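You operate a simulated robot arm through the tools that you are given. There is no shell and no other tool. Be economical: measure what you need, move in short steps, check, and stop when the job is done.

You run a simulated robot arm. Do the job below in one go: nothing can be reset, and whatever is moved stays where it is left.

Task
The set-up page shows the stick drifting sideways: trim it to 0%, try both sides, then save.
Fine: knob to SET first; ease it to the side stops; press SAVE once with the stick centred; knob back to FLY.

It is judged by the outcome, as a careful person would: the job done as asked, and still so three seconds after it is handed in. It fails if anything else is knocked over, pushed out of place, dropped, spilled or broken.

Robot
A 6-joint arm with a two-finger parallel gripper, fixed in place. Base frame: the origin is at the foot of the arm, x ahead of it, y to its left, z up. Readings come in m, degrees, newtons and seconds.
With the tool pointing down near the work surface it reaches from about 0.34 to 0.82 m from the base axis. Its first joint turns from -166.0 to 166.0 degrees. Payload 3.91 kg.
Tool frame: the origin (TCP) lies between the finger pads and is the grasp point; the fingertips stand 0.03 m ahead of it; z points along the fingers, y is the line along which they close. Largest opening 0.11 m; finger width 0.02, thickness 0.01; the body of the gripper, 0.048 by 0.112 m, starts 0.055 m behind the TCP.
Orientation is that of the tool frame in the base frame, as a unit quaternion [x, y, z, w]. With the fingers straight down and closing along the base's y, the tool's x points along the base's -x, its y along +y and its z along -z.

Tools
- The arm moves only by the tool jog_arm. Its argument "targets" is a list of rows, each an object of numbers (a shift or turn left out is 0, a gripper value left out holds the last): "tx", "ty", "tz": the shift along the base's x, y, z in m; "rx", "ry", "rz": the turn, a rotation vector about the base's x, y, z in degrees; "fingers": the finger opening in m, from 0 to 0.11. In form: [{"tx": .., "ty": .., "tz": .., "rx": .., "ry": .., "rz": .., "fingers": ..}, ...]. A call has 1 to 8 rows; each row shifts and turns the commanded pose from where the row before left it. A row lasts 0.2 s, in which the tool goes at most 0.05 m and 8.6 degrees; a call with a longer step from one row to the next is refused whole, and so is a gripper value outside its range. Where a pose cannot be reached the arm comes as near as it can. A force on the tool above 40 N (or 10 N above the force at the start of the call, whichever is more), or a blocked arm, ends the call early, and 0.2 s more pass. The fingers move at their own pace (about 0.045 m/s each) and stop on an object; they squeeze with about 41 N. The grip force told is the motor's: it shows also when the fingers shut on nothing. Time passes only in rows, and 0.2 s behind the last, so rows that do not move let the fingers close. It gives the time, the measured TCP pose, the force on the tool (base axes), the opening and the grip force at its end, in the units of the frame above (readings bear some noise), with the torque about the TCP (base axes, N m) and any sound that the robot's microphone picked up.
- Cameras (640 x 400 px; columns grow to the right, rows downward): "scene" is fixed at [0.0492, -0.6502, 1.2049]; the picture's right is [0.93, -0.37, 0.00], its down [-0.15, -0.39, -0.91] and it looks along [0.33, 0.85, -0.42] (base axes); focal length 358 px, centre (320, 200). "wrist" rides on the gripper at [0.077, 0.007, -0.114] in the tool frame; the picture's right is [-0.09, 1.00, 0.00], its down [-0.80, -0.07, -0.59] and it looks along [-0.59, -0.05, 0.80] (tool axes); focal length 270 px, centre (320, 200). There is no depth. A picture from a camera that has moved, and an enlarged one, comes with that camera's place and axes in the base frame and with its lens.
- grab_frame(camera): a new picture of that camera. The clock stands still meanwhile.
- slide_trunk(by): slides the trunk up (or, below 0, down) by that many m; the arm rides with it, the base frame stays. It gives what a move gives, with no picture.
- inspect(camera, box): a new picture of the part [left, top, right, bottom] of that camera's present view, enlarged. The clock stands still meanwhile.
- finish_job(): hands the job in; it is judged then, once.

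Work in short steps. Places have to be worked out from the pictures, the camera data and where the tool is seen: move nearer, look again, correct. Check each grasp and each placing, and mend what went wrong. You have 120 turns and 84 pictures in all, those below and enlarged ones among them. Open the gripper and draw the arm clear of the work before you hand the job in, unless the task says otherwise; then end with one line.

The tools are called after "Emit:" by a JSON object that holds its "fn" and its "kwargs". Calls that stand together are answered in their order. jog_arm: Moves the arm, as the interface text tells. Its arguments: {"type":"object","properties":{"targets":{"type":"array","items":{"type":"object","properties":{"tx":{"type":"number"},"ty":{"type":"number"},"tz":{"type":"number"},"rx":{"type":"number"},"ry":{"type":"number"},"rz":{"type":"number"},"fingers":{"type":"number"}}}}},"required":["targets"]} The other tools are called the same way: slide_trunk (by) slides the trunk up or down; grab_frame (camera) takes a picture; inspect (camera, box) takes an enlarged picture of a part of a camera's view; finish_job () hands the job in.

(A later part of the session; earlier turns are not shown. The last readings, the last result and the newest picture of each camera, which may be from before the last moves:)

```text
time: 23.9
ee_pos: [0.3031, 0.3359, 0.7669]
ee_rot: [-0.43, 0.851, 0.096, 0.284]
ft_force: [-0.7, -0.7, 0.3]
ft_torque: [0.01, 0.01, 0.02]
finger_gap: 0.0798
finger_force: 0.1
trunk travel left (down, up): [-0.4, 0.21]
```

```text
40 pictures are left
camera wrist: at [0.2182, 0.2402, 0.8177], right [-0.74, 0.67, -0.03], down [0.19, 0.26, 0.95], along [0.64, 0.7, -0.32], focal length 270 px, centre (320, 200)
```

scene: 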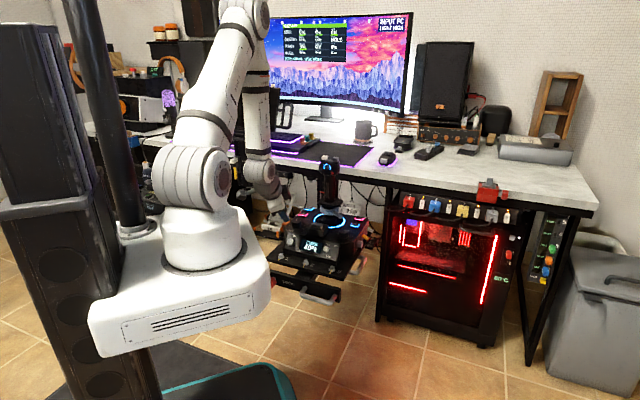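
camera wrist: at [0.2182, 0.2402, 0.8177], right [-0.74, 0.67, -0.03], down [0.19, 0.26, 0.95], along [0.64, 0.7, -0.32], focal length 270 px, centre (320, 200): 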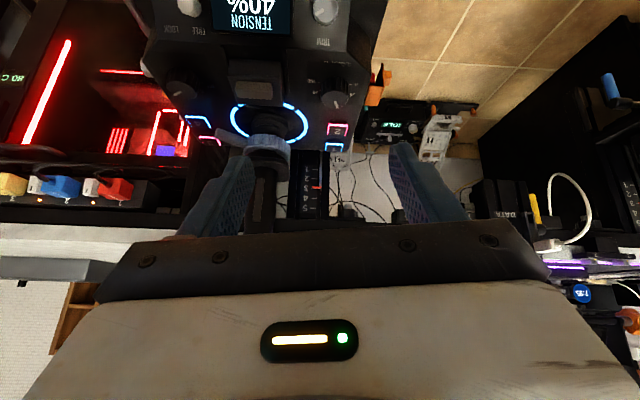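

The view gives the stick axis at about (0.523, 0.451) with a 38 mm wide grip at z ≈ 0.70. I'll fix the yaw, tilt to about 65°, and stage 13 cm in front of the stick.

Emit:
{"fn": "jog_arm", "kwargs": {"targets": [{"rx": 2.8, "ry": 2.9, "rz": -5.7}, {"rx": 5.3, "ry": -5.25, "tx": 0.02}, {"rx": 5.3, "ry": -5.25, "tx": 0.02, "tz": -0.01}, {"rx": 5.3, "ry": -5.25, "tx": 0.025, "ty": 0.008, "tz": -0.017}, {"rx": 5.3, "ry": -5.25, "tx": 0.03, "ty": 0.007, "tz": -0.02}, {"tx": 0.032, "ty": 0.008, "tz": -0.02}, {}]}}

Emit:
{"fn": "grab_frame", "kwargs": {"camera": "wrist"}}

Emit:
{"fn": "grab_frame", "kwargs": {"camera": "scene"}}

```text
time: 25.5
ee_pos: [0.4307, 0.3583, 0.7002]
ee_rot: [-0.334, 0.776, 0.202, 0.495]
ft_force: [0.9, 0.3, -0.4]
ft_torque: [-0.01, -0.03, -0.04]
finger_gap: 0.0999
finger_force: 0.1
trunk travel left (down, up): [-0.4, 0.21]
```

```text
39 pictures are left
camera wrist: at [0.3327, 0.264, 0.6795], right [-0.69, 0.72, 0.06], down [-0.1, -0.18, 0.98], along [0.72, 0.67, 0.19], focal length 270 px, centre (320, 200)
```

wrist: 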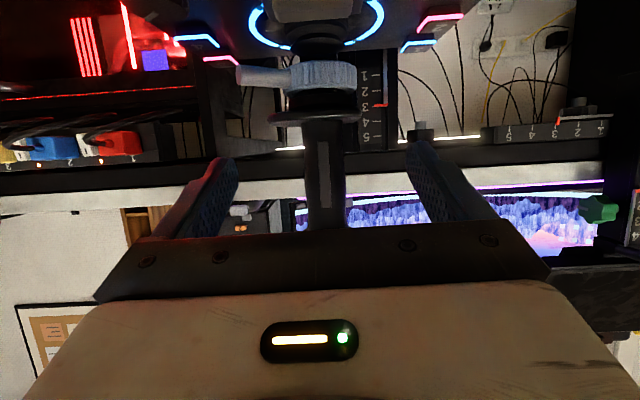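

```text
38 pictures are left
```

scene: 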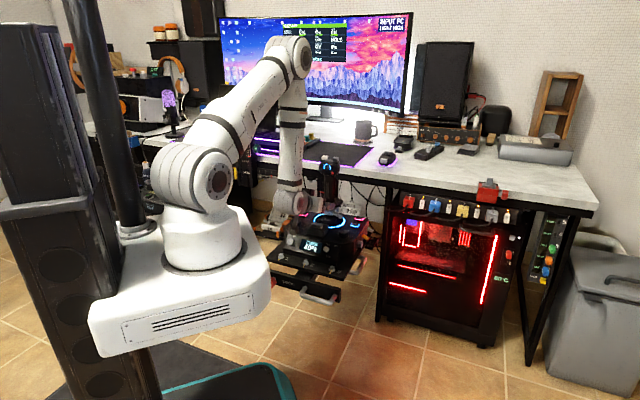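

The shaft is centred between the fingers; the palm shelf is at z ≈ 0.652 and the grip extends up to about 0.755. I'll advance 9 cm, then look.

Emit:
{"fn": "jog_arm", "kwargs": {"targets": [{"tx": 0.021, "ty": 0.0213}, {"tx": 0.021, "ty": 0.0213}, {"tx": 0.021, "ty": 0.0213}, {}]}}

Emit:
{"fn": "grab_frame", "kwargs": {"camera": "wrist"}}

Emit:
{"fn": "inspect", "kwargs": {"camera": "scene", "box": [260, 140, 400, 240]}}

```text
time: 26.5
ee_pos: [0.4951, 0.4222, 0.7007]
ee_rot: [-0.334, 0.776, 0.202, 0.495]
ft_force: [0.6, 0.1, 0.0]
ft_torque: [-0.02, 0.0, -0.01]
finger_gap: 0.1
finger_force: 0.2
trunk travel left (down, up): [-0.4, 0.21]
```

```text
37 pictures are left
camera wrist: at [0.396, 0.328, 0.6802], right [-0.69, 0.72, 0.06], down [-0.1, -0.18, 0.98], along [0.72, 0.67, 0.19], focal length 270 px, centre (320, 200)
```

wrist: 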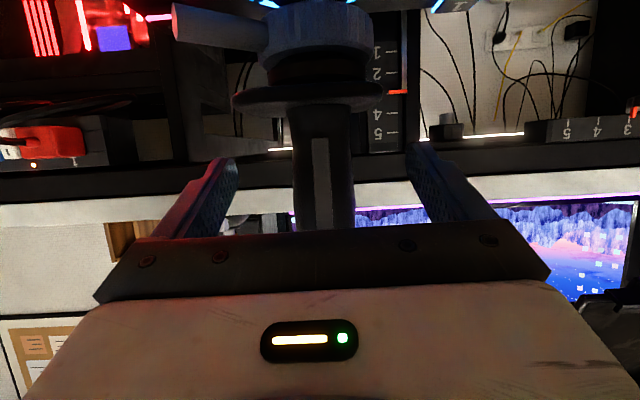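

```text
4.00 times, centred on (330, 190) of scene
camera zoom: at [0.0492, -0.6502, 1.2049], right [0.93, -0.37, 0.0], down [-0.15, -0.39, -0.91], along [0.33, 0.85, -0.42], focal length 1431 px, centre (280, 240)
```

zoom: 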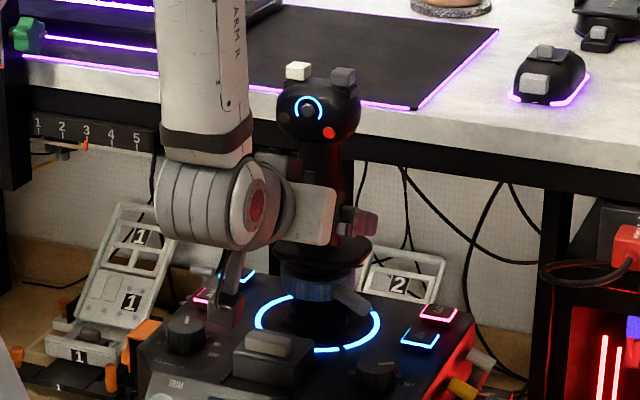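

Well aligned. I'll advance 3 cm more and narrow the fingers to a loose straddle of 58 mm.

Emit:
{"fn": "jog_arm", "kwargs": {"targets": [{"tx": 0.0105, "ty": 0.0107}, {"tx": 0.0105, "ty": 0.0107}, {"fingers": 0.058}, {}, {}]}}

Emit:
{"fn": "grab_frame", "kwargs": {"camera": "wrist"}}

```text
time: 27.7
ee_pos: [0.5148, 0.4426, 0.7013]
ee_rot: [-0.334, 0.776, 0.203, 0.495]
ft_force: [-0.8, -0.1, 0.5]
ft_torque: [-0.02, -0.02, 0.0]
finger_gap: 0.0581
finger_force: 0.0
trunk travel left (down, up): [-0.4, 0.21]
```

```text
35 pictures are left
camera wrist: at [0.4164, 0.3495, 0.6809], right [-0.69, 0.72, 0.06], down [-0.1, -0.18, 0.98], along [0.72, 0.67, 0.19], focal length 270 px, centre (320, 200)
```

wrist: 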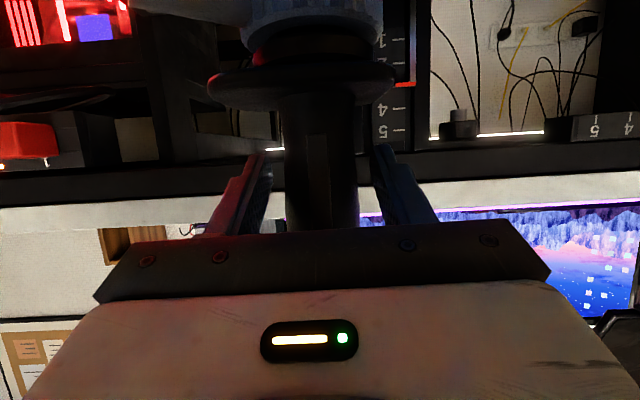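

Free straddle with no contact. I'll ease the stick to device-right in 7 mm steps and watch the force.

Emit:
{"fn": "jog_arm", "kwargs": {"targets": [{"tx": 0.005, "ty": -0.005}, {"tx": 0.005, "ty": -0.005}, {"tx": 0.005, "ty": -0.005}, {"tx": 0.005, "ty": -0.005}]}}

Emit:
{"fn": "inspect", "kwargs": {"camera": "scene", "box": [260, 10, 360, 70]}}

```text
time: 28.7
ee_pos: [0.5347, 0.4239, 0.7009]
ee_rot: [-0.334, 0.775, 0.203, 0.496]
ft_force: [-0.9, 0.1, 0.3]
ft_torque: [0.05, 0.06, 0.03]
finger_gap: 0.0585
finger_force: 0.6
trunk travel left (down, up): [-0.4, 0.21]
```

```text
6.40 times, centred on (310, 40) of scene
camera zoom: at [0.0492, -0.6502, 1.2049], right [0.93, -0.37, 0.0], down [-0.15, -0.39, -0.91], along [0.33, 0.85, -0.42], focal length 2290 px, centre (384, 1224)
```

zoom: 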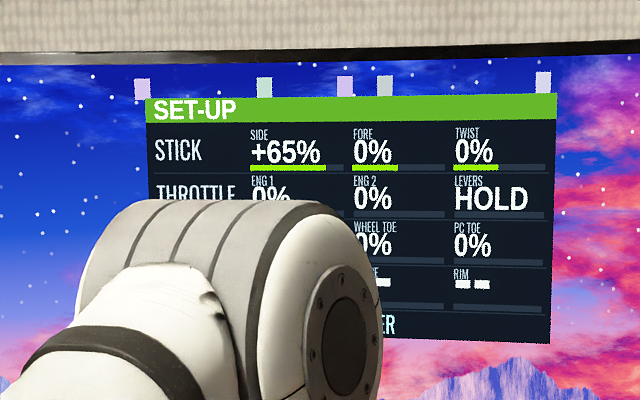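

SIDE is at +65% with almost no force. I'll ease on the remaining ~11 mm in small steps.

Emit:
{"fn": "jog_arm", "kwargs": {"targets": [{"tx": 0.0025, "ty": -0.0025}, {"tx": 0.0025, "ty": -0.0025}, {"tx": 0.0018, "ty": -0.0018}, {"tx": 0.001, "ty": -0.001}]}}

Emit:
{"fn": "inspect", "kwargs": {"camera": "scene", "box": [260, 10, 360, 70]}}

```text
time: 29.7
ee_pos: [0.5426, 0.4163, 0.7003]
ee_rot: [-0.335, 0.776, 0.203, 0.496]
ft_force: [-2.9, 2.4, 0.9]
ft_torque: [0.0, 0.07, 0.04]
finger_gap: 0.0603
finger_force: 1.5
trunk travel left (down, up): [-0.4, 0.21]
```

```text
6.40 times, centred on (310, 40) of scene
camera zoom: at [0.0492, -0.6502, 1.2049], right [0.93, -0.37, 0.0], down [-0.15, -0.39, -0.91], along [0.33, 0.85, -0.42], focal length 2290 px, centre (384, 1224)
```

zoom: 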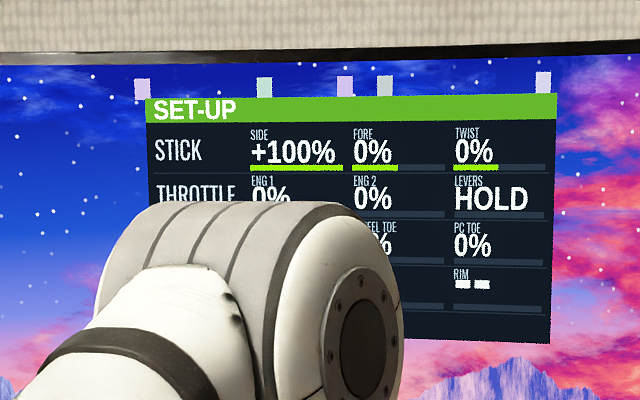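

+100% at the right stop with light force. I'll now ease back through centre to the left side.

Emit:
{"fn": "jog_arm", "kwargs": {"targets": [{"tx": -0.006, "ty": 0.006}, {"tx": -0.007, "ty": 0.007}, {"tx": -0.007, "ty": 0.007}, {"tx": -0.008, "ty": 0.0075}, {"tx": -0.006, "ty": 0.006}, {"tx": -0.006, "ty": 0.006}, {"tx": -0.006, "ty": 0.006}]}}

Emit:
{"fn": "inspect", "kwargs": {"camera": "scene", "box": [260, 10, 360, 70]}}

```text
time: 31.3
ee_pos: [0.496, 0.4615, 0.7009]
ee_rot: [-0.334, 0.776, 0.203, 0.495]
ft_force: [0.6, -1.1, 0.0]
ft_torque: [-0.02, -0.05, -0.01]
finger_gap: 0.0585
finger_force: 0.6
trunk travel left (down, up): [-0.4, 0.21]
```

```text
6.40 times, centred on (310, 40) of scene
camera zoom: at [0.0492, -0.6502, 1.2049], right [0.93, -0.37, 0.0], down [-0.15, -0.39, -0.91], along [0.33, 0.85, -0.42], focal length 2290 px, centre (384, 1224)
```

zoom: 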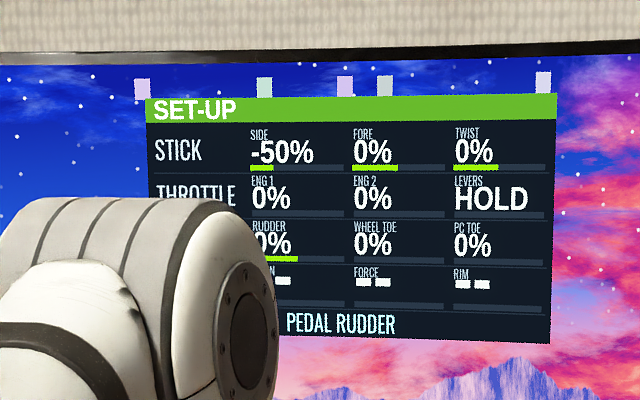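

−50% now; I'll ease on about 11 mm more per axis, in decreasing steps.

Emit:
{"fn": "jog_arm", "kwargs": {"targets": [{"tx": -0.003, "ty": 0.003}, {"tx": -0.003, "ty": 0.003}, {"tx": -0.0025, "ty": 0.0025}, {"tx": -0.0015, "ty": 0.0015}, {"tx": -0.001, "ty": 0.001}]}}

Emit:
{"fn": "inspect", "kwargs": {"camera": "scene", "box": [260, 10, 360, 70]}}

```text
time: 32.5
ee_pos: [0.4859, 0.473, 0.7006]
ee_rot: [-0.335, 0.776, 0.203, 0.495]
ft_force: [3.2, -1.9, -0.9]
ft_torque: [-0.03, 0.02, -0.03]
finger_gap: 0.0598
finger_force: 1.6
trunk travel left (down, up): [-0.4, 0.21]
```

```text
6.40 times, centred on (310, 40) of scene
camera zoom: at [0.0492, -0.6502, 1.2049], right [0.93, -0.37, 0.0], down [-0.15, -0.39, -0.91], along [0.33, 0.85, -0.42], focal length 2290 px, centre (384, 1224)
```

zoom: 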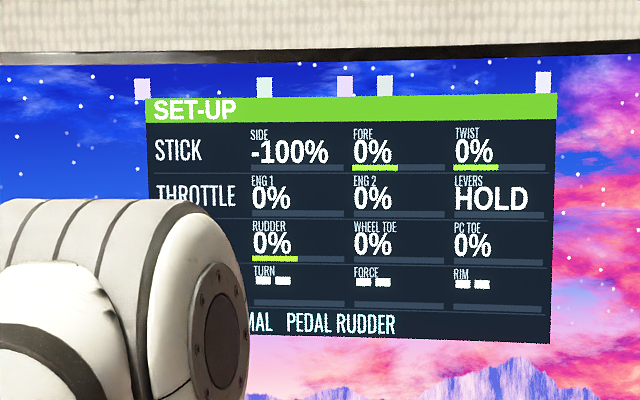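

Left stop reached at −100%. I'll ease back to centre, open, and withdraw toward the arm.

Emit:
{"fn": "jog_arm", "kwargs": {"targets": [{"tx": 0.007, "ty": -0.0073}, {"tx": 0.007, "ty": -0.0077}, {"tx": 0.008, "ty": -0.008}, {"tx": 0.007, "ty": -0.0075, "fingers": 0.1}, {}, {"tx": -0.02, "ty": -0.0203}, {"tx": -0.028, "ty": -0.0284}, {"tx": -0.03, "ty": -0.0304}]}}

Emit:
{"fn": "grab_frame", "kwargs": {"camera": "wrist"}}

Emit:
{"fn": "inspect", "kwargs": {"camera": "scene", "box": [260, 10, 360, 70]}}

Emit:
{"fn": "inspect", "kwargs": {"camera": "scene", "box": [240, 140, 400, 240]}}

```text
time: 34.3
ee_pos: [0.4377, 0.3626, 0.7014]
ee_rot: [-0.334, 0.776, 0.203, 0.495]
ft_force: [-0.2, 0.9, -0.6]
ft_torque: [0.01, 0.03, 0.0]
finger_gap: 0.1001
finger_force: 0.0
trunk travel left (down, up): [-0.4, 0.21]
```

```text
30 pictures are left
camera wrist: at [0.3392, 0.2677, 0.6808], right [-0.69, 0.72, 0.06], down [-0.1, -0.18, 0.98], along [0.72, 0.67, 0.19], focal length 270 px, centre (320, 200)
```

wrist: 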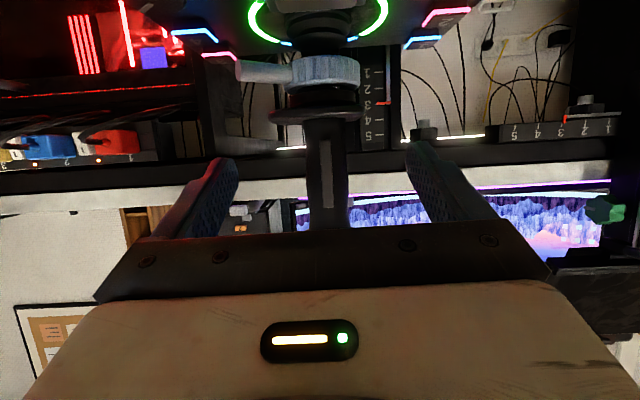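

```text
6.40 times, centred on (310, 40) of scene
camera zoom: at [0.0492, -0.6502, 1.2049], right [0.93, -0.37, 0.0], down [-0.15, -0.39, -0.91], along [0.33, 0.85, -0.42], focal length 2290 px, centre (384, 1224)
```

zoom: 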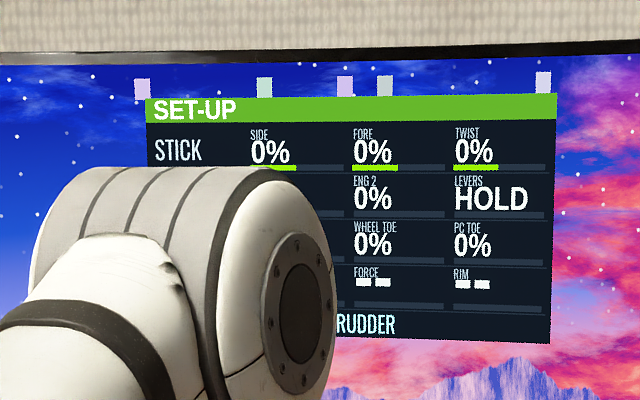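

```text
4.00 times, centred on (320, 190) of scene
camera zoom: at [0.0492, -0.6502, 1.2049], right [0.93, -0.37, 0.0], down [-0.15, -0.39, -0.91], along [0.33, 0.85, -0.42], focal length 1431 px, centre (320, 240)
```

zoom: 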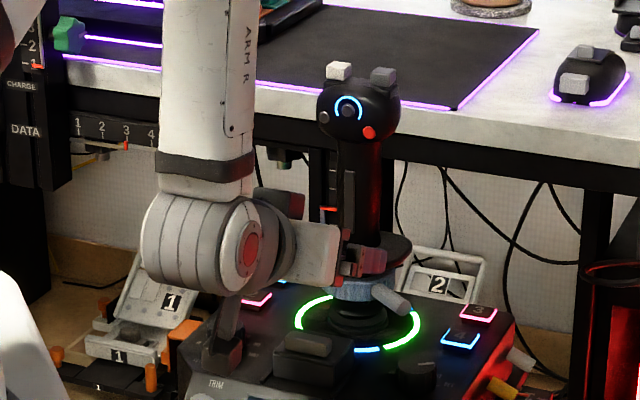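

Both side arcs on the ring are green and SIDE is back at 0%, so both sides are registered. SAVE works out at about (0.482, 0.565, 0.575). I'll rise, close the fingers into a poker, reduce the tilt to about 40°, and swing round to the left of the stick above SAVE.

Emit:
{"fn": "jog_arm", "kwargs": {"targets": [{"tz": 0.04, "tx": -0.02, "rx": -5.9, "ry": 5.8, "fingers": 0.0}, {"tz": 0.03, "tx": -0.02, "rx": -5.9, "ry": 5.8}, {"tx": -0.015, "ty": 0.03, "rx": -5.9, "ry": 5.8}, {"ty": 0.04, "rz": -7}, {"ty": 0.04, "tx": 0.01, "rz": -7}, {"ty": 0.04, "tx": 0.02, "rz": -7}, {"ty": 0.03, "tx": 0.015, "rz": -7}, {"ty": 0.019, "tx": 0.015}]}}

Emit:
{"fn": "grab_frame", "kwargs": {"camera": "wrist"}}

Emit:
{"fn": "grab_frame", "kwargs": {"camera": "scene"}}

```text
time: 36.1
ee_pos: [0.4423, 0.5609, 0.7718]
ee_rot: [-0.152, 0.928, 0.049, 0.338]
ft_force: [0.3, -0.4, 0.5]
ft_torque: [0.0, -0.02, 0.0]
finger_gap: 0.0002
finger_force: 37.7
trunk travel left (down, up): [-0.4, 0.21]
```

```text
27 pictures are left
camera wrist: at [0.3148, 0.5264, 0.8104], right [-0.25, 0.97, 0.04], down [0.24, 0.02, 0.97], along [0.94, 0.25, -0.24], focal length 270 px, centre (320, 200)
```

wrist: 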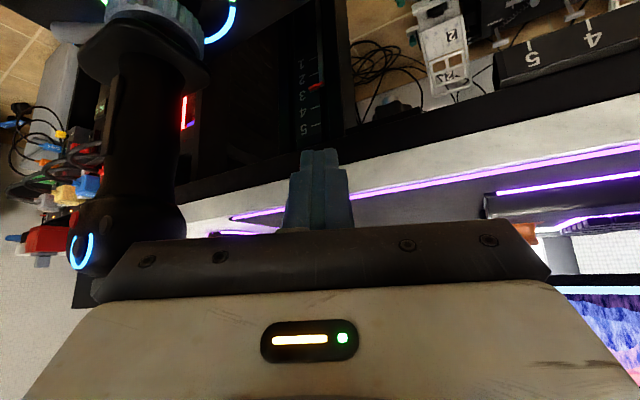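

```text
26 pictures are left
```

scene: 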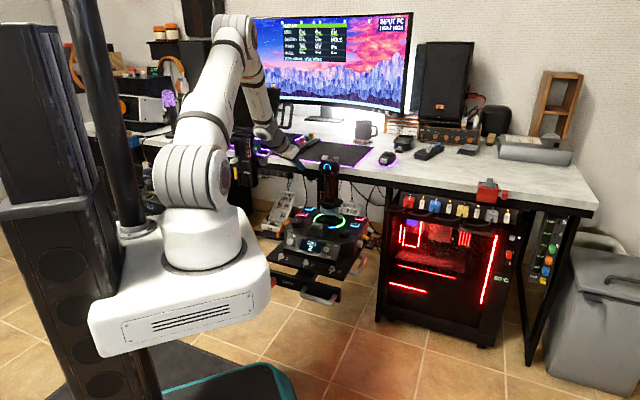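

SAVE is out of view above the frame. I'll back off and reduce the tilt to look down at it.

Emit:
{"fn": "jog_arm", "kwargs": {"targets": [{"rx": -2.25, "ry": 7.16, "tx": -0.02, "ty": -0.005}, {"rx": -2.25, "ry": 7.16, "tx": -0.02, "ty": -0.005}, {"rx": -2.25, "ry": 7.16, "tx": -0.02, "ty": -0.005}, {"rx": -2.25, "ry": 7.16}]}}

Emit:
{"fn": "grab_frame", "kwargs": {"camera": "wrist"}}

```text
time: 37.1
ee_pos: [0.3745, 0.5405, 0.7654]
ee_rot: [-0.161, 0.981, 0.007, 0.104]
ft_force: [0.6, -0.6, -0.5]
ft_torque: [0.01, -0.03, 0.02]
finger_gap: 0.0001
finger_force: 37.5
out of reach, approached as far as the arm can: row 4
trunk travel left (down, up): [-0.4, 0.21]
```

```text
25 pictures are left
camera wrist: at [0.2793, 0.5169, 0.861], right [-0.23, 0.97, 0.0], down [0.64, 0.16, 0.75], along [0.73, 0.17, -0.66], focal length 270 px, centre (320, 200)
```

wrist: 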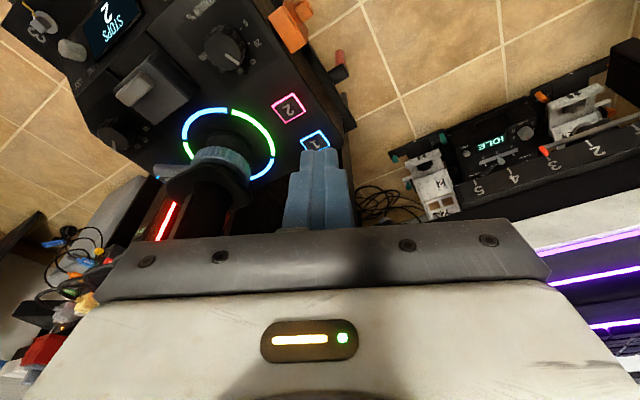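

The screen shows "STOPS 2", so both stops are recorded. SAVE refines to about (0.489, 0.564). I'll restore the 40° lean and move to about 5 cm above it.

Emit:
{"fn": "jog_arm", "kwargs": {"targets": [{"rx": 2.25, "ry": -7.16, "tx": 0.02, "ty": 0.004}, {"rx": 2.25, "ry": -7.16, "tx": 0.02, "ty": 0.004}, {"rx": 2.25, "ry": -7.16, "tx": 0.02, "ty": 0.004, "tz": -0.02}, {"rx": 2.25, "ry": -7.16, "tx": 0.02, "ty": 0.004, "tz": -0.025}, {"tx": 0.0235, "ty": 0.004, "tz": -0.03}, {"tz": -0.03}, {}]}}

Emit:
{"fn": "grab_frame", "kwargs": {"camera": "wrist"}}

Emit:
{"fn": "inspect", "kwargs": {"camera": "scene", "box": [240, 140, 380, 240]}}

```text
time: 38.7
ee_pos: [0.4795, 0.56, 0.6578]
ee_rot: [-0.151, 0.928, 0.048, 0.338]
ft_force: [-0.1, -0.2, 0.5]
ft_torque: [0.0, -0.02, -0.01]
finger_gap: 0.0
finger_force: 37.6
trunk travel left (down, up): [-0.4, 0.21]
```

```text
24 pictures are left
camera wrist: at [0.3522, 0.5251, 0.6966], right [-0.25, 0.97, 0.04], down [0.24, 0.02, 0.97], along [0.94, 0.25, -0.24], focal length 270 px, centre (320, 200)
```

wrist: 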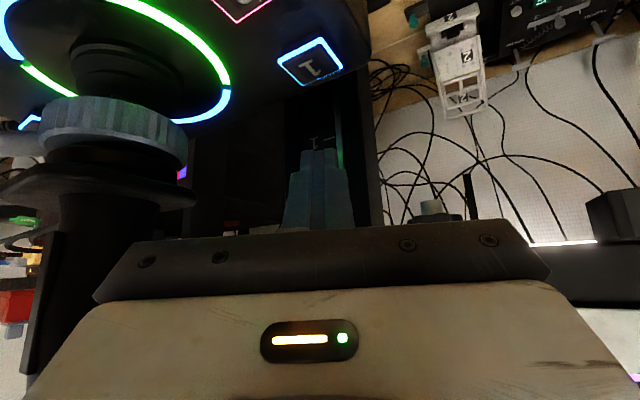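

```text
4.00 times, centred on (310, 190) of scene
camera zoom: at [0.0492, -0.6502, 1.2049], right [0.93, -0.37, 0.0], down [-0.15, -0.39, -0.91], along [0.33, 0.85, -0.42], focal length 1431 px, centre (360, 240)
```

zoom: 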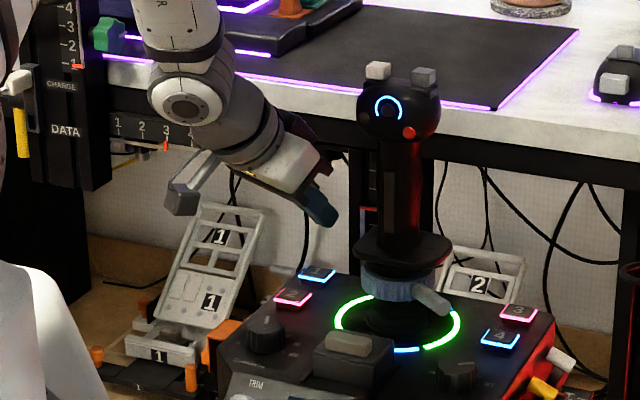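

Button 1 now appears at about (0.488, 0.559). I'll adjust by −2/−4 mm and descend to just above it.

Emit:
{"fn": "jog_arm", "kwargs": {"targets": [{"tx": -0.002, "ty": -0.004, "tz": -0.015}, {"tz": -0.015}, {"tz": -0.012}, {}]}}

Emit:
{"fn": "grab_frame", "kwargs": {"camera": "wrist"}}

Emit:
{"fn": "inspect", "kwargs": {"camera": "scene", "box": [280, 180, 350, 230]}}

```text
time: 39.7
ee_pos: [0.4778, 0.5556, 0.6169]
ee_rot: [-0.152, 0.927, 0.049, 0.339]
ft_force: [-0.2, -0.4, 0.0]
ft_torque: [-0.04, -0.01, -0.03]
finger_gap: 0.0001
finger_force: 38.4
trunk travel left (down, up): [-0.4, 0.21]
```

```text
22 pictures are left
camera wrist: at [0.35, 0.5206, 0.6553], right [-0.25, 0.97, 0.04], down [0.24, 0.02, 0.97], along [0.94, 0.25, -0.24], focal length 270 px, centre (320, 200)
```

wrist: 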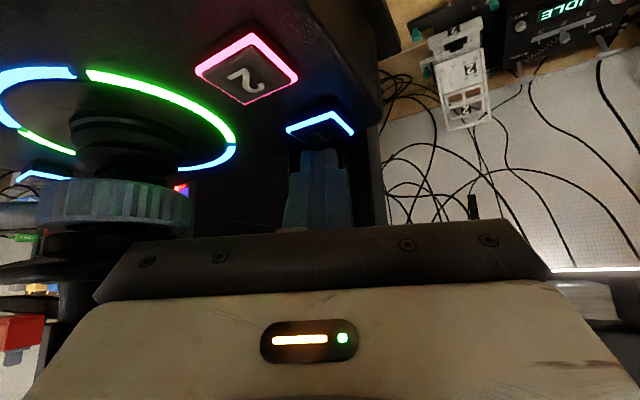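

```text
8.00 times, centred on (315, 205) of scene
camera zoom: at [0.0492, -0.6502, 1.2049], right [0.93, -0.37, 0.0], down [-0.15, -0.39, -0.91], along [0.33, 0.85, -0.42], focal length 2862 px, centre (360, 160)
```

zoom: 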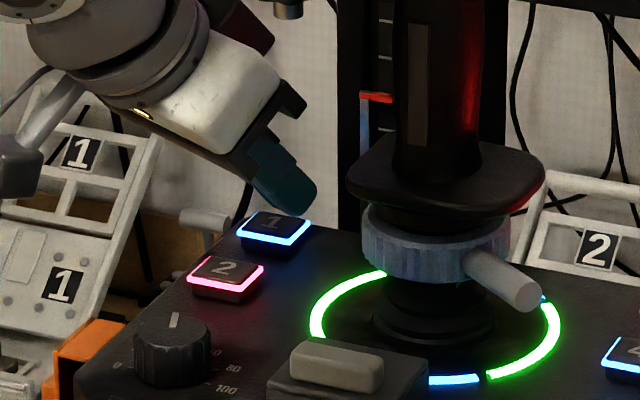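

The fingertip edge is over the button. I'll shift −2 mm in x and press down in small steps, watching force and sound.

Emit:
{"fn": "jog_arm", "kwargs": {"targets": [{"tx": -0.002, "tz": -0.004}, {"tz": -0.003}, {"tz": -0.002}, {"tz": -0.002}]}}

Emit:
{"fn": "inspect", "kwargs": {"camera": "scene", "box": [280, 180, 350, 260]}}

```text
time: 40.7
ee_pos: [0.4742, 0.5561, 0.607]
ee_rot: [-0.152, 0.927, 0.05, 0.338]
ft_force: [-0.3, -0.8, 10.3]
ft_torque: [0.01, -0.11, 0.07]
finger_gap: 0.0001
finger_force: 38.2
trunk travel left (down, up): [-0.4, 0.21]
heard: click
```

```text
5.00 times, centred on (315, 220) of scene
camera zoom: at [0.0492, -0.6502, 1.2049], right [0.93, -0.37, 0.0], down [-0.15, -0.39, -0.91], along [0.33, 0.85, -0.42], focal length 1789 px, centre (345, 100)
```

zoom: 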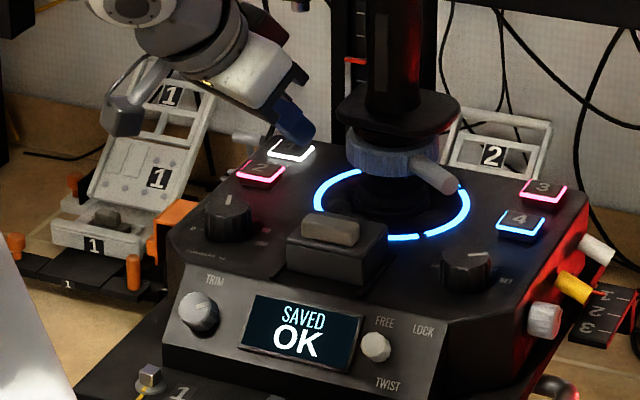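

The click was heard and the screen reads "SAVED OK". I'll lift straight off, back away, and level the tool for the mode knob.

Emit:
{"fn": "jog_arm", "kwargs": {"targets": [{"tz": 0.03}, {"tz": 0.045}, {"tz": 0.045, "tx": -0.015}, {"tz": 0.045, "tx": -0.03, "ty": -0.02}, {"tx": -0.03, "ty": -0.04, "rx": -2.4, "ry": 7.6}, {"tx": -0.02, "ty": -0.045, "rx": -2.4, "ry": 7.6}, {"ty": -0.048, "rx": -2.4, "ry": 7.6}, {"ty": -0.045, "rx": -2.4, "ry": 7.6}]}}

Emit:
{"fn": "jog_arm", "kwargs": {"targets": [{"tx": 0.02, "ty": -0.035, "rx": -2.4, "ry": 7.6, "fingers": 0.06}, {"tx": 0.035, "rz": -6.5}, {"tx": 0.035, "rz": -6.5}, {"tx": 0.03}, {}]}}

Emit:
{"fn": "grab_frame", "kwargs": {"camera": "wrist"}}

Emit:
{"fn": "grab_frame", "kwargs": {"camera": "scene"}}

```text
refused: row 4 steps farther than a row can; nothing moved
```

```text
time: 41.4
ee_pos: [0.53, 0.5298, 0.6063]
ee_rot: [-0.096, 0.957, 0.028, 0.274]
ft_force: [-14.5, 13.8, 0.1]
ft_torque: [-0.7, -0.81, -0.87]
finger_gap: 0.0589
finger_force: 0.1
trunk travel left (down, up): [-0.4, 0.21]
stopped in row 3: the force on the tool passed its limit at 52 N (the readings are from after the stop); the commanded pose is now the measured one
```

```text
19 pictures are left
camera wrist: at [0.406, 0.5105, 0.6623], right [-0.13, 0.99, 0.05], down [0.37, 0.0, 0.93], along [0.92, 0.13, -0.37], focal length 270 px, centre (320, 200)
```

wrist: 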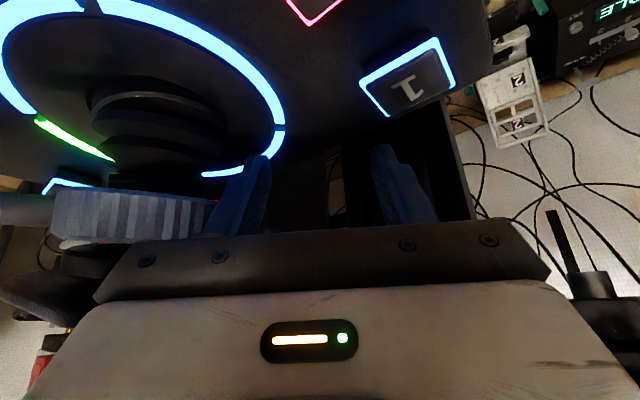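

```text
18 pictures are left
```

scene: 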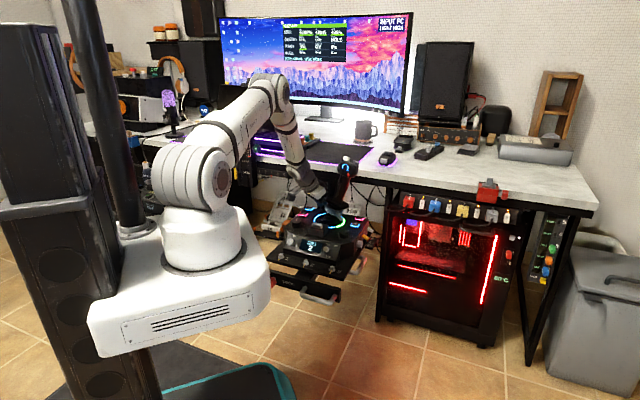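

My mistake: the first call was refused and I had queued the second with it, so the tool nudged the stick sideways at low height. I'll ease off the stick to device-left first, rising slightly and staying clear of SAVE, before lifting.

Emit:
{"fn": "jog_arm", "kwargs": {"targets": [{"tx": -0.005, "ty": 0.005, "tz": 0.001}, {"tx": -0.006, "ty": 0.006, "tz": 0.002}, {}]}}

Emit:
{"fn": "inspect", "kwargs": {"camera": "scene", "box": [260, 140, 400, 260]}}

```text
time: 42.2
ee_pos: [0.5211, 0.538, 0.6086]
ee_rot: [-0.095, 0.957, 0.025, 0.273]
ft_force: [-1.2, 0.4, 0.3]
ft_torque: [-0.02, -0.06, -0.07]
finger_gap: 0.0601
finger_force: 0.1
trunk travel left (down, up): [-0.4, 0.21]
```

```text
3.33 times, centred on (330, 200) of scene
camera zoom: at [0.0492, -0.6502, 1.2049], right [0.93, -0.37, 0.0], down [-0.15, -0.39, -0.91], along [0.33, 0.85, -0.42], focal length 1193 px, centre (287, 200)
```

zoom: 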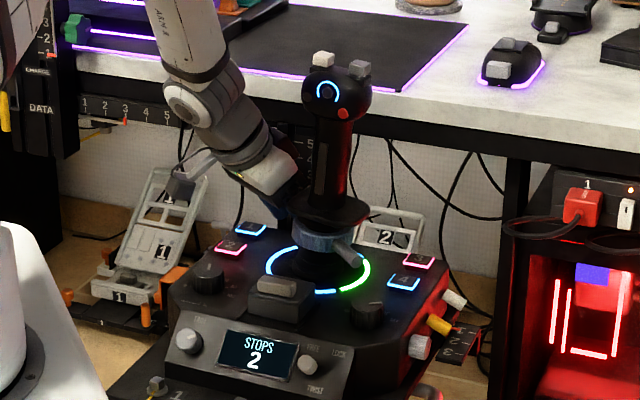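

Contact is nearly gone and the stick is upright again. I'll shift left a little more and then lift straight up.

Emit:
{"fn": "jog_arm", "kwargs": {"targets": [{"tx": -0.006, "ty": 0.006, "tz": 0.004}, {"tx": -0.008, "ty": 0.008, "tz": 0.01}, {"tx": -0.012, "ty": 0.004, "tz": 0.015}, {"tx": -0.02, "tz": 0.03}, {"tx": -0.02, "tz": 0.04}, {"tx": -0.02, "tz": 0.04}]}}

Emit:
{"fn": "inspect", "kwargs": {"camera": "scene", "box": [260, 140, 400, 260]}}

Emit:
{"fn": "inspect", "kwargs": {"camera": "scene", "box": [260, 10, 360, 70]}}

```text
time: 43.6
ee_pos: [0.4367, 0.5556, 0.7464]
ee_rot: [-0.095, 0.957, 0.025, 0.272]
ft_force: [0.3, 0.1, 0.5]
ft_torque: [-0.01, -0.03, 0.04]
finger_gap: 0.06
finger_force: 0.1
trunk travel left (down, up): [-0.4, 0.21]
```

```text
3.33 times, centred on (330, 200) of scene
camera zoom: at [0.0492, -0.6502, 1.2049], right [0.93, -0.37, 0.0], down [-0.15, -0.39, -0.91], along [0.33, 0.85, -0.42], focal length 1193 px, centre (287, 200)
```

zoom: 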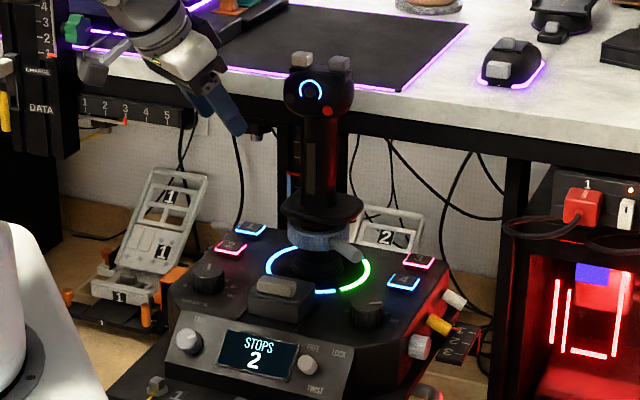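

```text
6.40 times, centred on (310, 40) of scene
camera zoom: at [0.0492, -0.6502, 1.2049], right [0.93, -0.37, 0.0], down [-0.15, -0.39, -0.91], along [0.33, 0.85, -0.42], focal length 2290 px, centre (384, 1224)
```

zoom: 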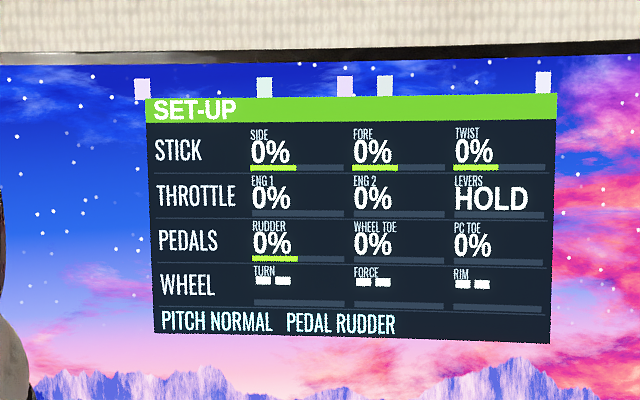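

The stick is centred at 0% and undisturbed. Next I swing round the front of the stick while levelling the tool.

Emit:
{"fn": "jog_arm", "kwargs": {"targets": [{"tx": -0.03, "ty": -0.02, "tz": 0.015}, {"tx": -0.02, "ty": -0.04}, {"ty": -0.045, "rx": -1.5, "ry": 7.6}, {"ty": -0.045, "rx": -1.5, "ry": 7.6}, {"ty": -0.045, "rx": -1.5, "ry": 7.6}, {"tx": 0.02, "ty": -0.0385, "rx": -1.5, "ry": 7.6}, {}]}}

```text
time: 45.2
ee_pos: [0.3895, 0.3083, 0.7379]
ee_rot: [-0.099, 0.994, -0.022, 0.047]
ft_force: [0.2, -0.3, -0.9]
ft_torque: [-0.01, -0.01, 0.02]
finger_gap: 0.0599
finger_force: 0.1
out of reach, approached as far as the arm can: row 6
trunk travel left (down, up): [-0.4, 0.21]
```

The arm is near an inner reach limit here. I'll move outward to above the knob and read the true pose.

Emit:
{"fn": "jog_arm", "kwargs": {"targets": [{"tx": 0.03}, {"tx": 0.03}, {"tx": 0.03}, {"tx": 0.028}, {}]}}

Emit:
{"fn": "grab_frame", "kwargs": {"camera": "wrist"}}

```text
time: 46.4
ee_pos: [0.4921, 0.2992, 0.723]
ee_rot: [-0.098, 0.993, -0.032, 0.06]
ft_force: [0.1, 0.3, -0.2]
ft_torque: [-0.03, -0.03, 0.01]
finger_gap: 0.0598
finger_force: 0.1
out of reach, approached as far as the arm can: row 2, 3, 4
trunk travel left (down, up): [-0.4, 0.21]
```

```text
14 pictures are left
camera wrist: at [0.4032, 0.2957, 0.8276], right [-0.11, 0.99, -0.07], down [0.72, 0.12, 0.68], along [0.69, 0.02, -0.73], focal length 270 px, centre (320, 200)
```

wrist: 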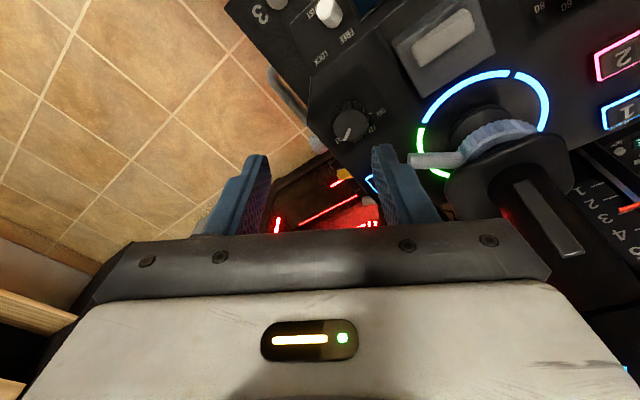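

The tool can't quite level here, likely from a wrist joint limit in this posture. I'll yaw back toward 45°, where earlier poses worked, and see whether it levels.

Emit:
{"fn": "jog_arm", "kwargs": {"targets": [{"rz": 8}, {"rz": 8}, {"rz": 8}, {"rz": 8}, {}]}}

```text
time: 47.6
ee_pos: [0.4701, 0.2782, 0.6965]
ee_rot: [-0.372, 0.926, -0.023, 0.061]
ft_force: [-0.7, -0.1, -0.8]
ft_torque: [-0.01, -0.03, 0.01]
finger_gap: 0.0598
finger_force: 0.0
out of reach, approached as far as the arm can: row 1, 2, 3, 4
trunk travel left (down, up): [-0.4, 0.21]
```

Position has drifted low and inward, so I need to see the arm's posture.

Emit:
{"fn": "grab_frame", "kwargs": {"camera": "scene"}}

```text
13 pictures are left
```

scene: 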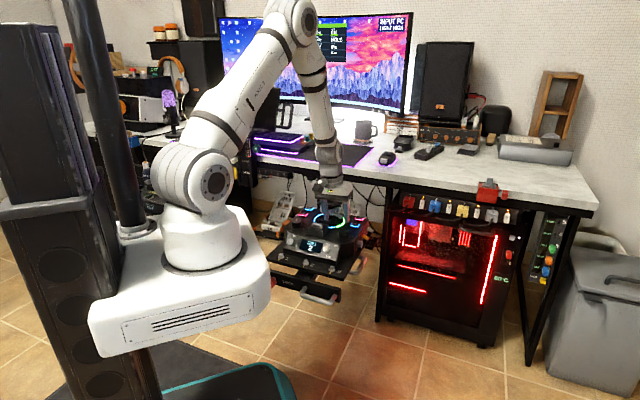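

The posture looks like the singular wrist region (tool nearly in line with the forearm). I'll tilt forward again in the radial plane, check that the pose tracks, then un-tilt.

Emit:
{"fn": "jog_arm", "kwargs": {"targets": [{"rx": 5.5, "ry": -5.8, "tx": -0.03, "ty": 0.005}, {"rx": 5.5, "ry": -5.8, "tx": -0.03, "ty": 0.005}, {"rx": 5.5, "ry": -5.8, "tx": -0.03, "ty": 0.005}, {"rx": 5.5, "ry": -5.8, "tx": -0.03, "ty": 0.005}, {"rx": 5.5, "ry": -5.8, "tx": -0.02}, {}]}}

```text
time: 49.0
ee_pos: [0.423, 0.2756, 0.7588]
ee_rot: [-0.329, 0.869, 0.17, 0.329]
ft_force: [1.2, -0.7, 0.0]
ft_torque: [-0.01, 0.02, 0.0]
finger_gap: 0.0599
finger_force: 0.0
out of reach, approached as far as the arm can: row 1, 2, 3, 4, 5
trunk travel left (down, up): [-0.4, 0.21]
```

Still lagging sideways; I'll let it settle for a few rows and re-read.

Emit:
{"fn": "jog_arm", "kwargs": {"targets": [{}, {}, {}]}}

```text
time: 49.8
ee_pos: [0.4227, 0.2764, 0.759]
ee_rot: [-0.329, 0.869, 0.17, 0.328]
ft_force: [1.2, 0.2, 0.1]
ft_torque: [-0.02, -0.02, -0.01]
finger_gap: 0.0598
finger_force: 0.0
trunk travel left (down, up): [-0.4, 0.21]
```

Test whether it tracks small moves from here.

Emit:
{"fn": "jog_arm", "kwargs": {"targets": [{"tx": -0.01, "ty": 0.01}, {"tx": -0.01, "ty": 0.01}, {}]}}

```text
time: 50.6
ee_pos: [0.4218, 0.2763, 0.7597]
ee_rot: [-0.329, 0.869, 0.17, 0.328]
ft_force: [-0.6, -0.1, 0.1]
ft_torque: [0.0, 0.0, -0.02]
finger_gap: 0.06
finger_force: 0.1
out of reach, approached as far as the arm can: row 1, 2
trunk travel left (down, up): [-0.4, 0.21]
```

A joint limit seems to block it. I'll test rolling about the tool axis counter-clockwise.

Emit:
{"fn": "jog_arm", "kwargs": {"targets": [{"rx": -3.6, "ry": -4.0, "rz": 5.8}, {"rx": -3.6, "ry": -4.0, "rz": 5.8}, {}]}}

Emit:
{"fn": "jog_arm", "kwargs": {"targets": [{"tx": -0.01, "ty": 0.01}, {}]}}

```text
time: 51.4
ee_pos: [0.4233, 0.276, 0.7601]
ee_rot: [-0.329, 0.869, 0.17, 0.328]
ft_force: [-0.3, -0.3, 0.2]
ft_torque: [-0.04, 0.0, -0.02]
finger_gap: 0.06
finger_force: 0.0
out of reach, approached as far as the arm can: row 1, 2
trunk travel left (down, up): [-0.4, 0.21]
```

```text
time: 52.0
ee_pos: [0.4235, 0.2759, 0.7584]
ee_rot: [-0.329, 0.869, 0.17, 0.328]
ft_force: [-0.5, 0.4, -0.8]
ft_torque: [0.03, -0.01, -0.02]
finger_gap: 0.0598
finger_force: 0.0
out of reach, approached as far as the arm can: row 1
trunk travel left (down, up): [-0.4, 0.21]
```

CCW roll is blocked, so I'll try clockwise.

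Emit:
{"fn": "jog_arm", "kwargs": {"targets": [{"rx": 3.6, "ry": 4.0, "rz": -5.8}, {"rx": 3.6, "ry": 4.0, "rz": -5.8}, {"rx": 3.6, "ry": 4.0, "rz": -5.8}, {"rx": 3.6, "ry": 4.0, "rz": -5.8}, {}]}}

```text
time: 53.2
ee_pos: [0.4228, 0.2768, 0.7601]
ee_rot: [-0.078, 0.926, 0.252, 0.27]
ft_force: [-0.7, 0.0, -0.1]
ft_torque: [-0.04, 0.01, 0.0]
finger_gap: 0.0601
finger_force: 0.1
trunk travel left (down, up): [-0.4, 0.21]
```

Clockwise works, so the last joint sits at its CCW limit in this wrist branch. The gripper is symmetric, so I'll roll well clockwise, level there, and turn the knob from that side.

Emit:
{"fn": "jog_arm", "kwargs": {"targets": [{"rx": 3.9, "ry": 4.3, "rz": -6.2}, {"rx": 3.9, "ry": 4.3, "rz": -6.2}, {"rx": 3.9, "ry": 4.3, "rz": -6.2}, {"rx": 3.9, "ry": 4.3, "rz": -6.2}, {"rx": -6.3, "ry": 5.7}, {"rx": -6.3, "ry": 5.7}, {"rx": -6.3, "ry": 5.7}]}}

```text
time: 54.8
ee_pos: [0.4221, 0.2768, 0.7599]
ee_rot: [0.208, 0.963, 0.148, 0.085]
ft_force: [-1.0, -0.5, 0.7]
ft_torque: [0.0, 0.0, 0.0]
finger_gap: 0.06
finger_force: 0.1
trunk travel left (down, up): [-0.4, 0.21]
```

Tracking well. Finish levelling.

Emit:
{"fn": "jog_arm", "kwargs": {"targets": [{"rx": -4.9, "ry": 4.4}, {"rx": -4.9, "ry": 4.4}, {"rx": -4.9, "ry": 4.4}, {}]}}

```text
time: 55.8
ee_pos: [0.4074, 0.3009, 0.7592]
ee_rot: [0.194, 0.976, 0.098, -0.019]
ft_force: [-0.4, 0.4, 0.2]
ft_torque: [0.02, 0.04, 0.02]
finger_gap: 0.0599
finger_force: 0.1
out of reach, approached as far as the arm can: row 1, 2, 3
trunk travel left (down, up): [-0.4, 0.21]
```

Stuck near the singularity again (tool axis leaning toward +y). I'll try more clockwise roll to free the last joint.

Emit:
{"fn": "jog_arm", "kwargs": {"targets": [{"rz": -8}, {"rz": -8}, {"rz": -8}, {"rz": -8}, {}]}}

```text
time: 57.0
ee_pos: [0.4089, 0.3011, 0.7579]
ee_rot: [0.456, 0.885, 0.1, 0.009]
ft_force: [0.1, 0.0, -0.5]
ft_torque: [-0.02, 0.0, -0.04]
finger_gap: 0.0603
finger_force: 0.0
trunk travel left (down, up): [-0.4, 0.21]
```

It tracks. Level the remaining 11°.

Emit:
{"fn": "jog_arm", "kwargs": {"targets": [{"rx": -4.86, "ry": 3.07}, {"rx": -4.86, "ry": 3.07}, {}]}}

```text
time: 57.8
ee_pos: [0.4079, 0.3007, 0.7592]
ee_rot: [0.458, 0.889, -0.001, 0.001]
ft_force: [0.6, -1.0, 0.4]
ft_torque: [0.05, -0.01, 0.0]
finger_gap: 0.0599
finger_force: 0.0
trunk travel left (down, up): [-0.4, 0.21]
```

Level now at yaw −54.5°. Moving above the mode knob at (0.5245, 0.322).

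Emit:
{"fn": "jog_arm", "kwargs": {"targets": [{"tx": 0.03, "ty": 0.005}, {"tx": 0.03, "ty": 0.005}, {"tx": 0.03, "ty": 0.006}, {"tx": 0.0265, "ty": 0.006, "tz": -0.01}, {}]}}

Emit:
{"fn": "grab_frame", "kwargs": {"camera": "wrist"}}

```text
time: 59.0
ee_pos: [0.5255, 0.3237, 0.7484]
ee_rot: [0.457, 0.889, 0.0, 0.0]
ft_force: [-0.1, -0.5, 0.3]
ft_torque: [0.01, 0.0, -0.01]
finger_gap: 0.0598
finger_force: 0.0
trunk travel left (down, up): [-0.4, 0.21]
```

```text
12 pictures are left
camera wrist: at [0.4866, 0.3895, 0.8636], right [0.86, 0.51, 0.0], down [0.41, -0.69, 0.59], along [0.3, -0.51, -0.8], focal length 270 px, centre (320, 200)
```

wrist: 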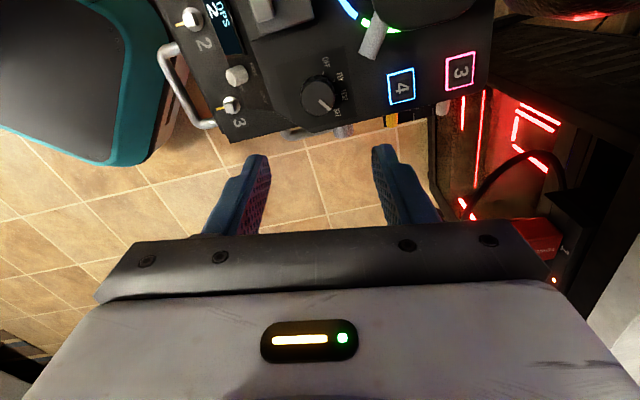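

The knob is centred. To keep the camera clear of the stick head I'll yaw +20° for the descent and turn back once low.

Emit:
{"fn": "jog_arm", "kwargs": {"targets": [{"rz": 7, "tx": -0.001}, {"rz": 7}, {"rz": 6, "tz": -0.03}, {"tz": -0.045}, {"tz": -0.045}, {"tz": -0.012}, {"rz": -7}, {"rz": -7}]}}

Emit:
{"fn": "jog_arm", "kwargs": {"targets": [{"tz": -0.004, "rz": -6}, {"tz": -0.003}, {}]}}

Emit:
{"fn": "inspect", "kwargs": {"camera": "wrist", "box": [160, 40, 480, 240]}}

```text
time: 60.8
ee_pos: [0.5227, 0.3221, 0.6175]
ee_rot: [0.411, 0.911, 0.001, 0.001]
ft_force: [-0.1, 0.4, 0.1]
ft_torque: [-0.05, 0.0, -0.05]
finger_gap: 0.0601
finger_force: 0.1
trunk travel left (down, up): [-0.4, 0.21]
```

```text
time: 61.6
ee_pos: [0.5228, 0.3224, 0.6101]
ee_rot: [0.458, 0.889, 0.001, 0.0]
ft_force: [0.3, 0.2, -0.3]
ft_torque: [0.0, 0.0, 0.0]
finger_gap: 0.06
finger_force: 0.0
trunk travel left (down, up): [-0.4, 0.21]
```

```text
2.00 times, centred on (320, 140) of wrist
camera zoom: at [0.4852, 0.3884, 0.7248], right [0.86, 0.51, 0.0], down [0.41, -0.69, 0.59], along [0.3, -0.51, -0.8], focal length 541 px, centre (320, 320)
```

zoom: 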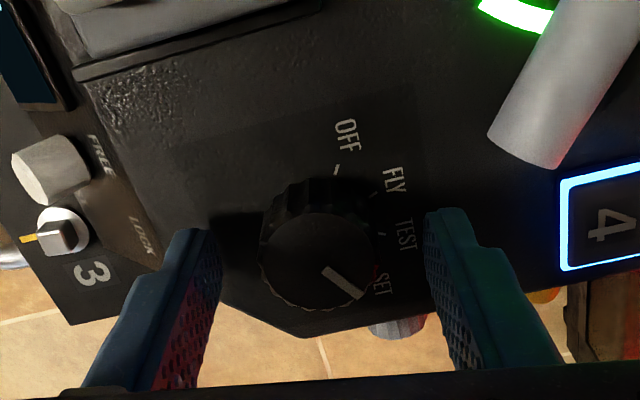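

The knob sits between the fingers with the pointer at SET. I'll lower 4 mm and grip.

Emit:
{"fn": "jog_arm", "kwargs": {"targets": [{"tz": -0.004, "tx": 0.001}, {"fingers": 0.03}, {}, {}, {}]}}

```text
time: 62.8
ee_pos: [0.5239, 0.321, 0.6065]
ee_rot: [0.458, 0.889, 0.0, 0.0]
ft_force: [-4.9, -5.0, 2.3]
ft_torque: [-0.27, 0.23, 0.0]
finger_gap: 0.0325
finger_force: 44.7
trunk travel left (down, up): [-0.4, 0.21]
```

Gripped firmly (32.5 mm, 45 N). I'll turn counter-clockwise 56° and check tracking.

Emit:
{"fn": "jog_arm", "kwargs": {"targets": [{"rz": 8}, {"rz": 8}, {"rz": 8}, {"rz": 8}, {"rz": 8}, {"rz": 8}, {"rz": 8}]}}

```text
time: 64.4
ee_pos: [0.5241, 0.322, 0.606]
ee_rot: [-0.014, 1.0, 0.001, 0.0]
ft_force: [-5.1, -5.4, -6.9]
ft_torque: [-0.14, -0.75, -0.03]
finger_gap: 0.0326
finger_force: 45.3
trunk travel left (down, up): [-0.4, 0.21]
```

Tracked fully; 24° more to reach FLY.

Emit:
{"fn": "jog_arm", "kwargs": {"targets": [{"rz": 8}, {"rz": 8}, {"rz": 8}, {}]}}

Emit:
{"fn": "inspect", "kwargs": {"camera": "wrist", "box": [160, 40, 480, 240]}}

Emit:
{"fn": "inspect", "kwargs": {"camera": "scene", "box": [260, 170, 400, 260]}}

```text
time: 65.4
ee_pos: [0.5246, 0.3238, 0.6056]
ee_rot: [-0.222, 0.975, 0.001, -0.001]
ft_force: [-3.4, 0.3, -4.7]
ft_torque: [-0.22, 0.47, 0.03]
finger_gap: 0.0327
finger_force: 44.4
trunk travel left (down, up): [-0.4, 0.21]
```

```text
2.00 times, centred on (320, 140) of wrist
camera zoom: at [0.4527, 0.2954, 0.7209], right [-0.35, 0.94, 0.0], down [0.75, 0.28, 0.59], along [0.56, 0.21, -0.8], focal length 541 px, centre (320, 320)
```

zoom: 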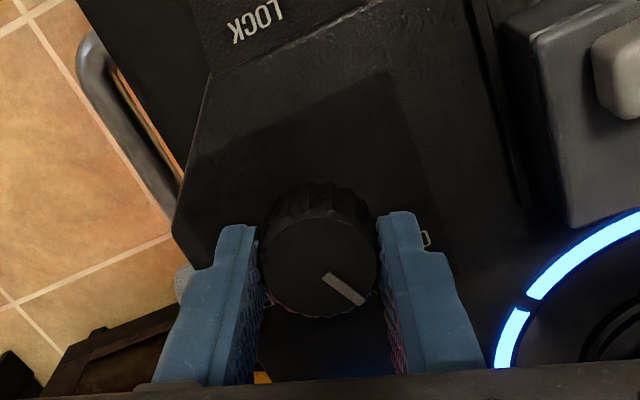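

```text
4.44 times, centred on (330, 215) of scene
camera zoom: at [0.0492, -0.6502, 1.2049], right [0.93, -0.37, 0.0], down [-0.15, -0.39, -0.91], along [0.33, 0.85, -0.42], focal length 1590 px, centre (276, 133)
```

zoom: 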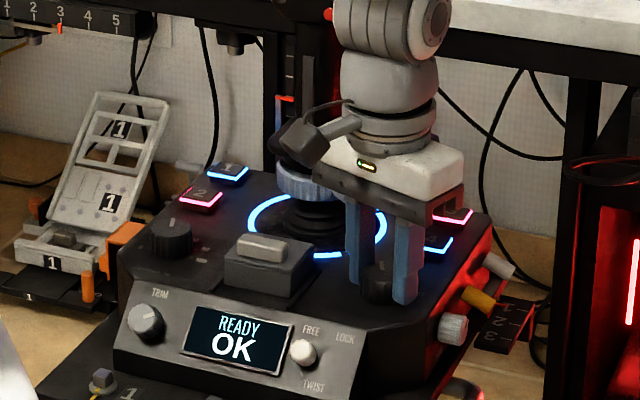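

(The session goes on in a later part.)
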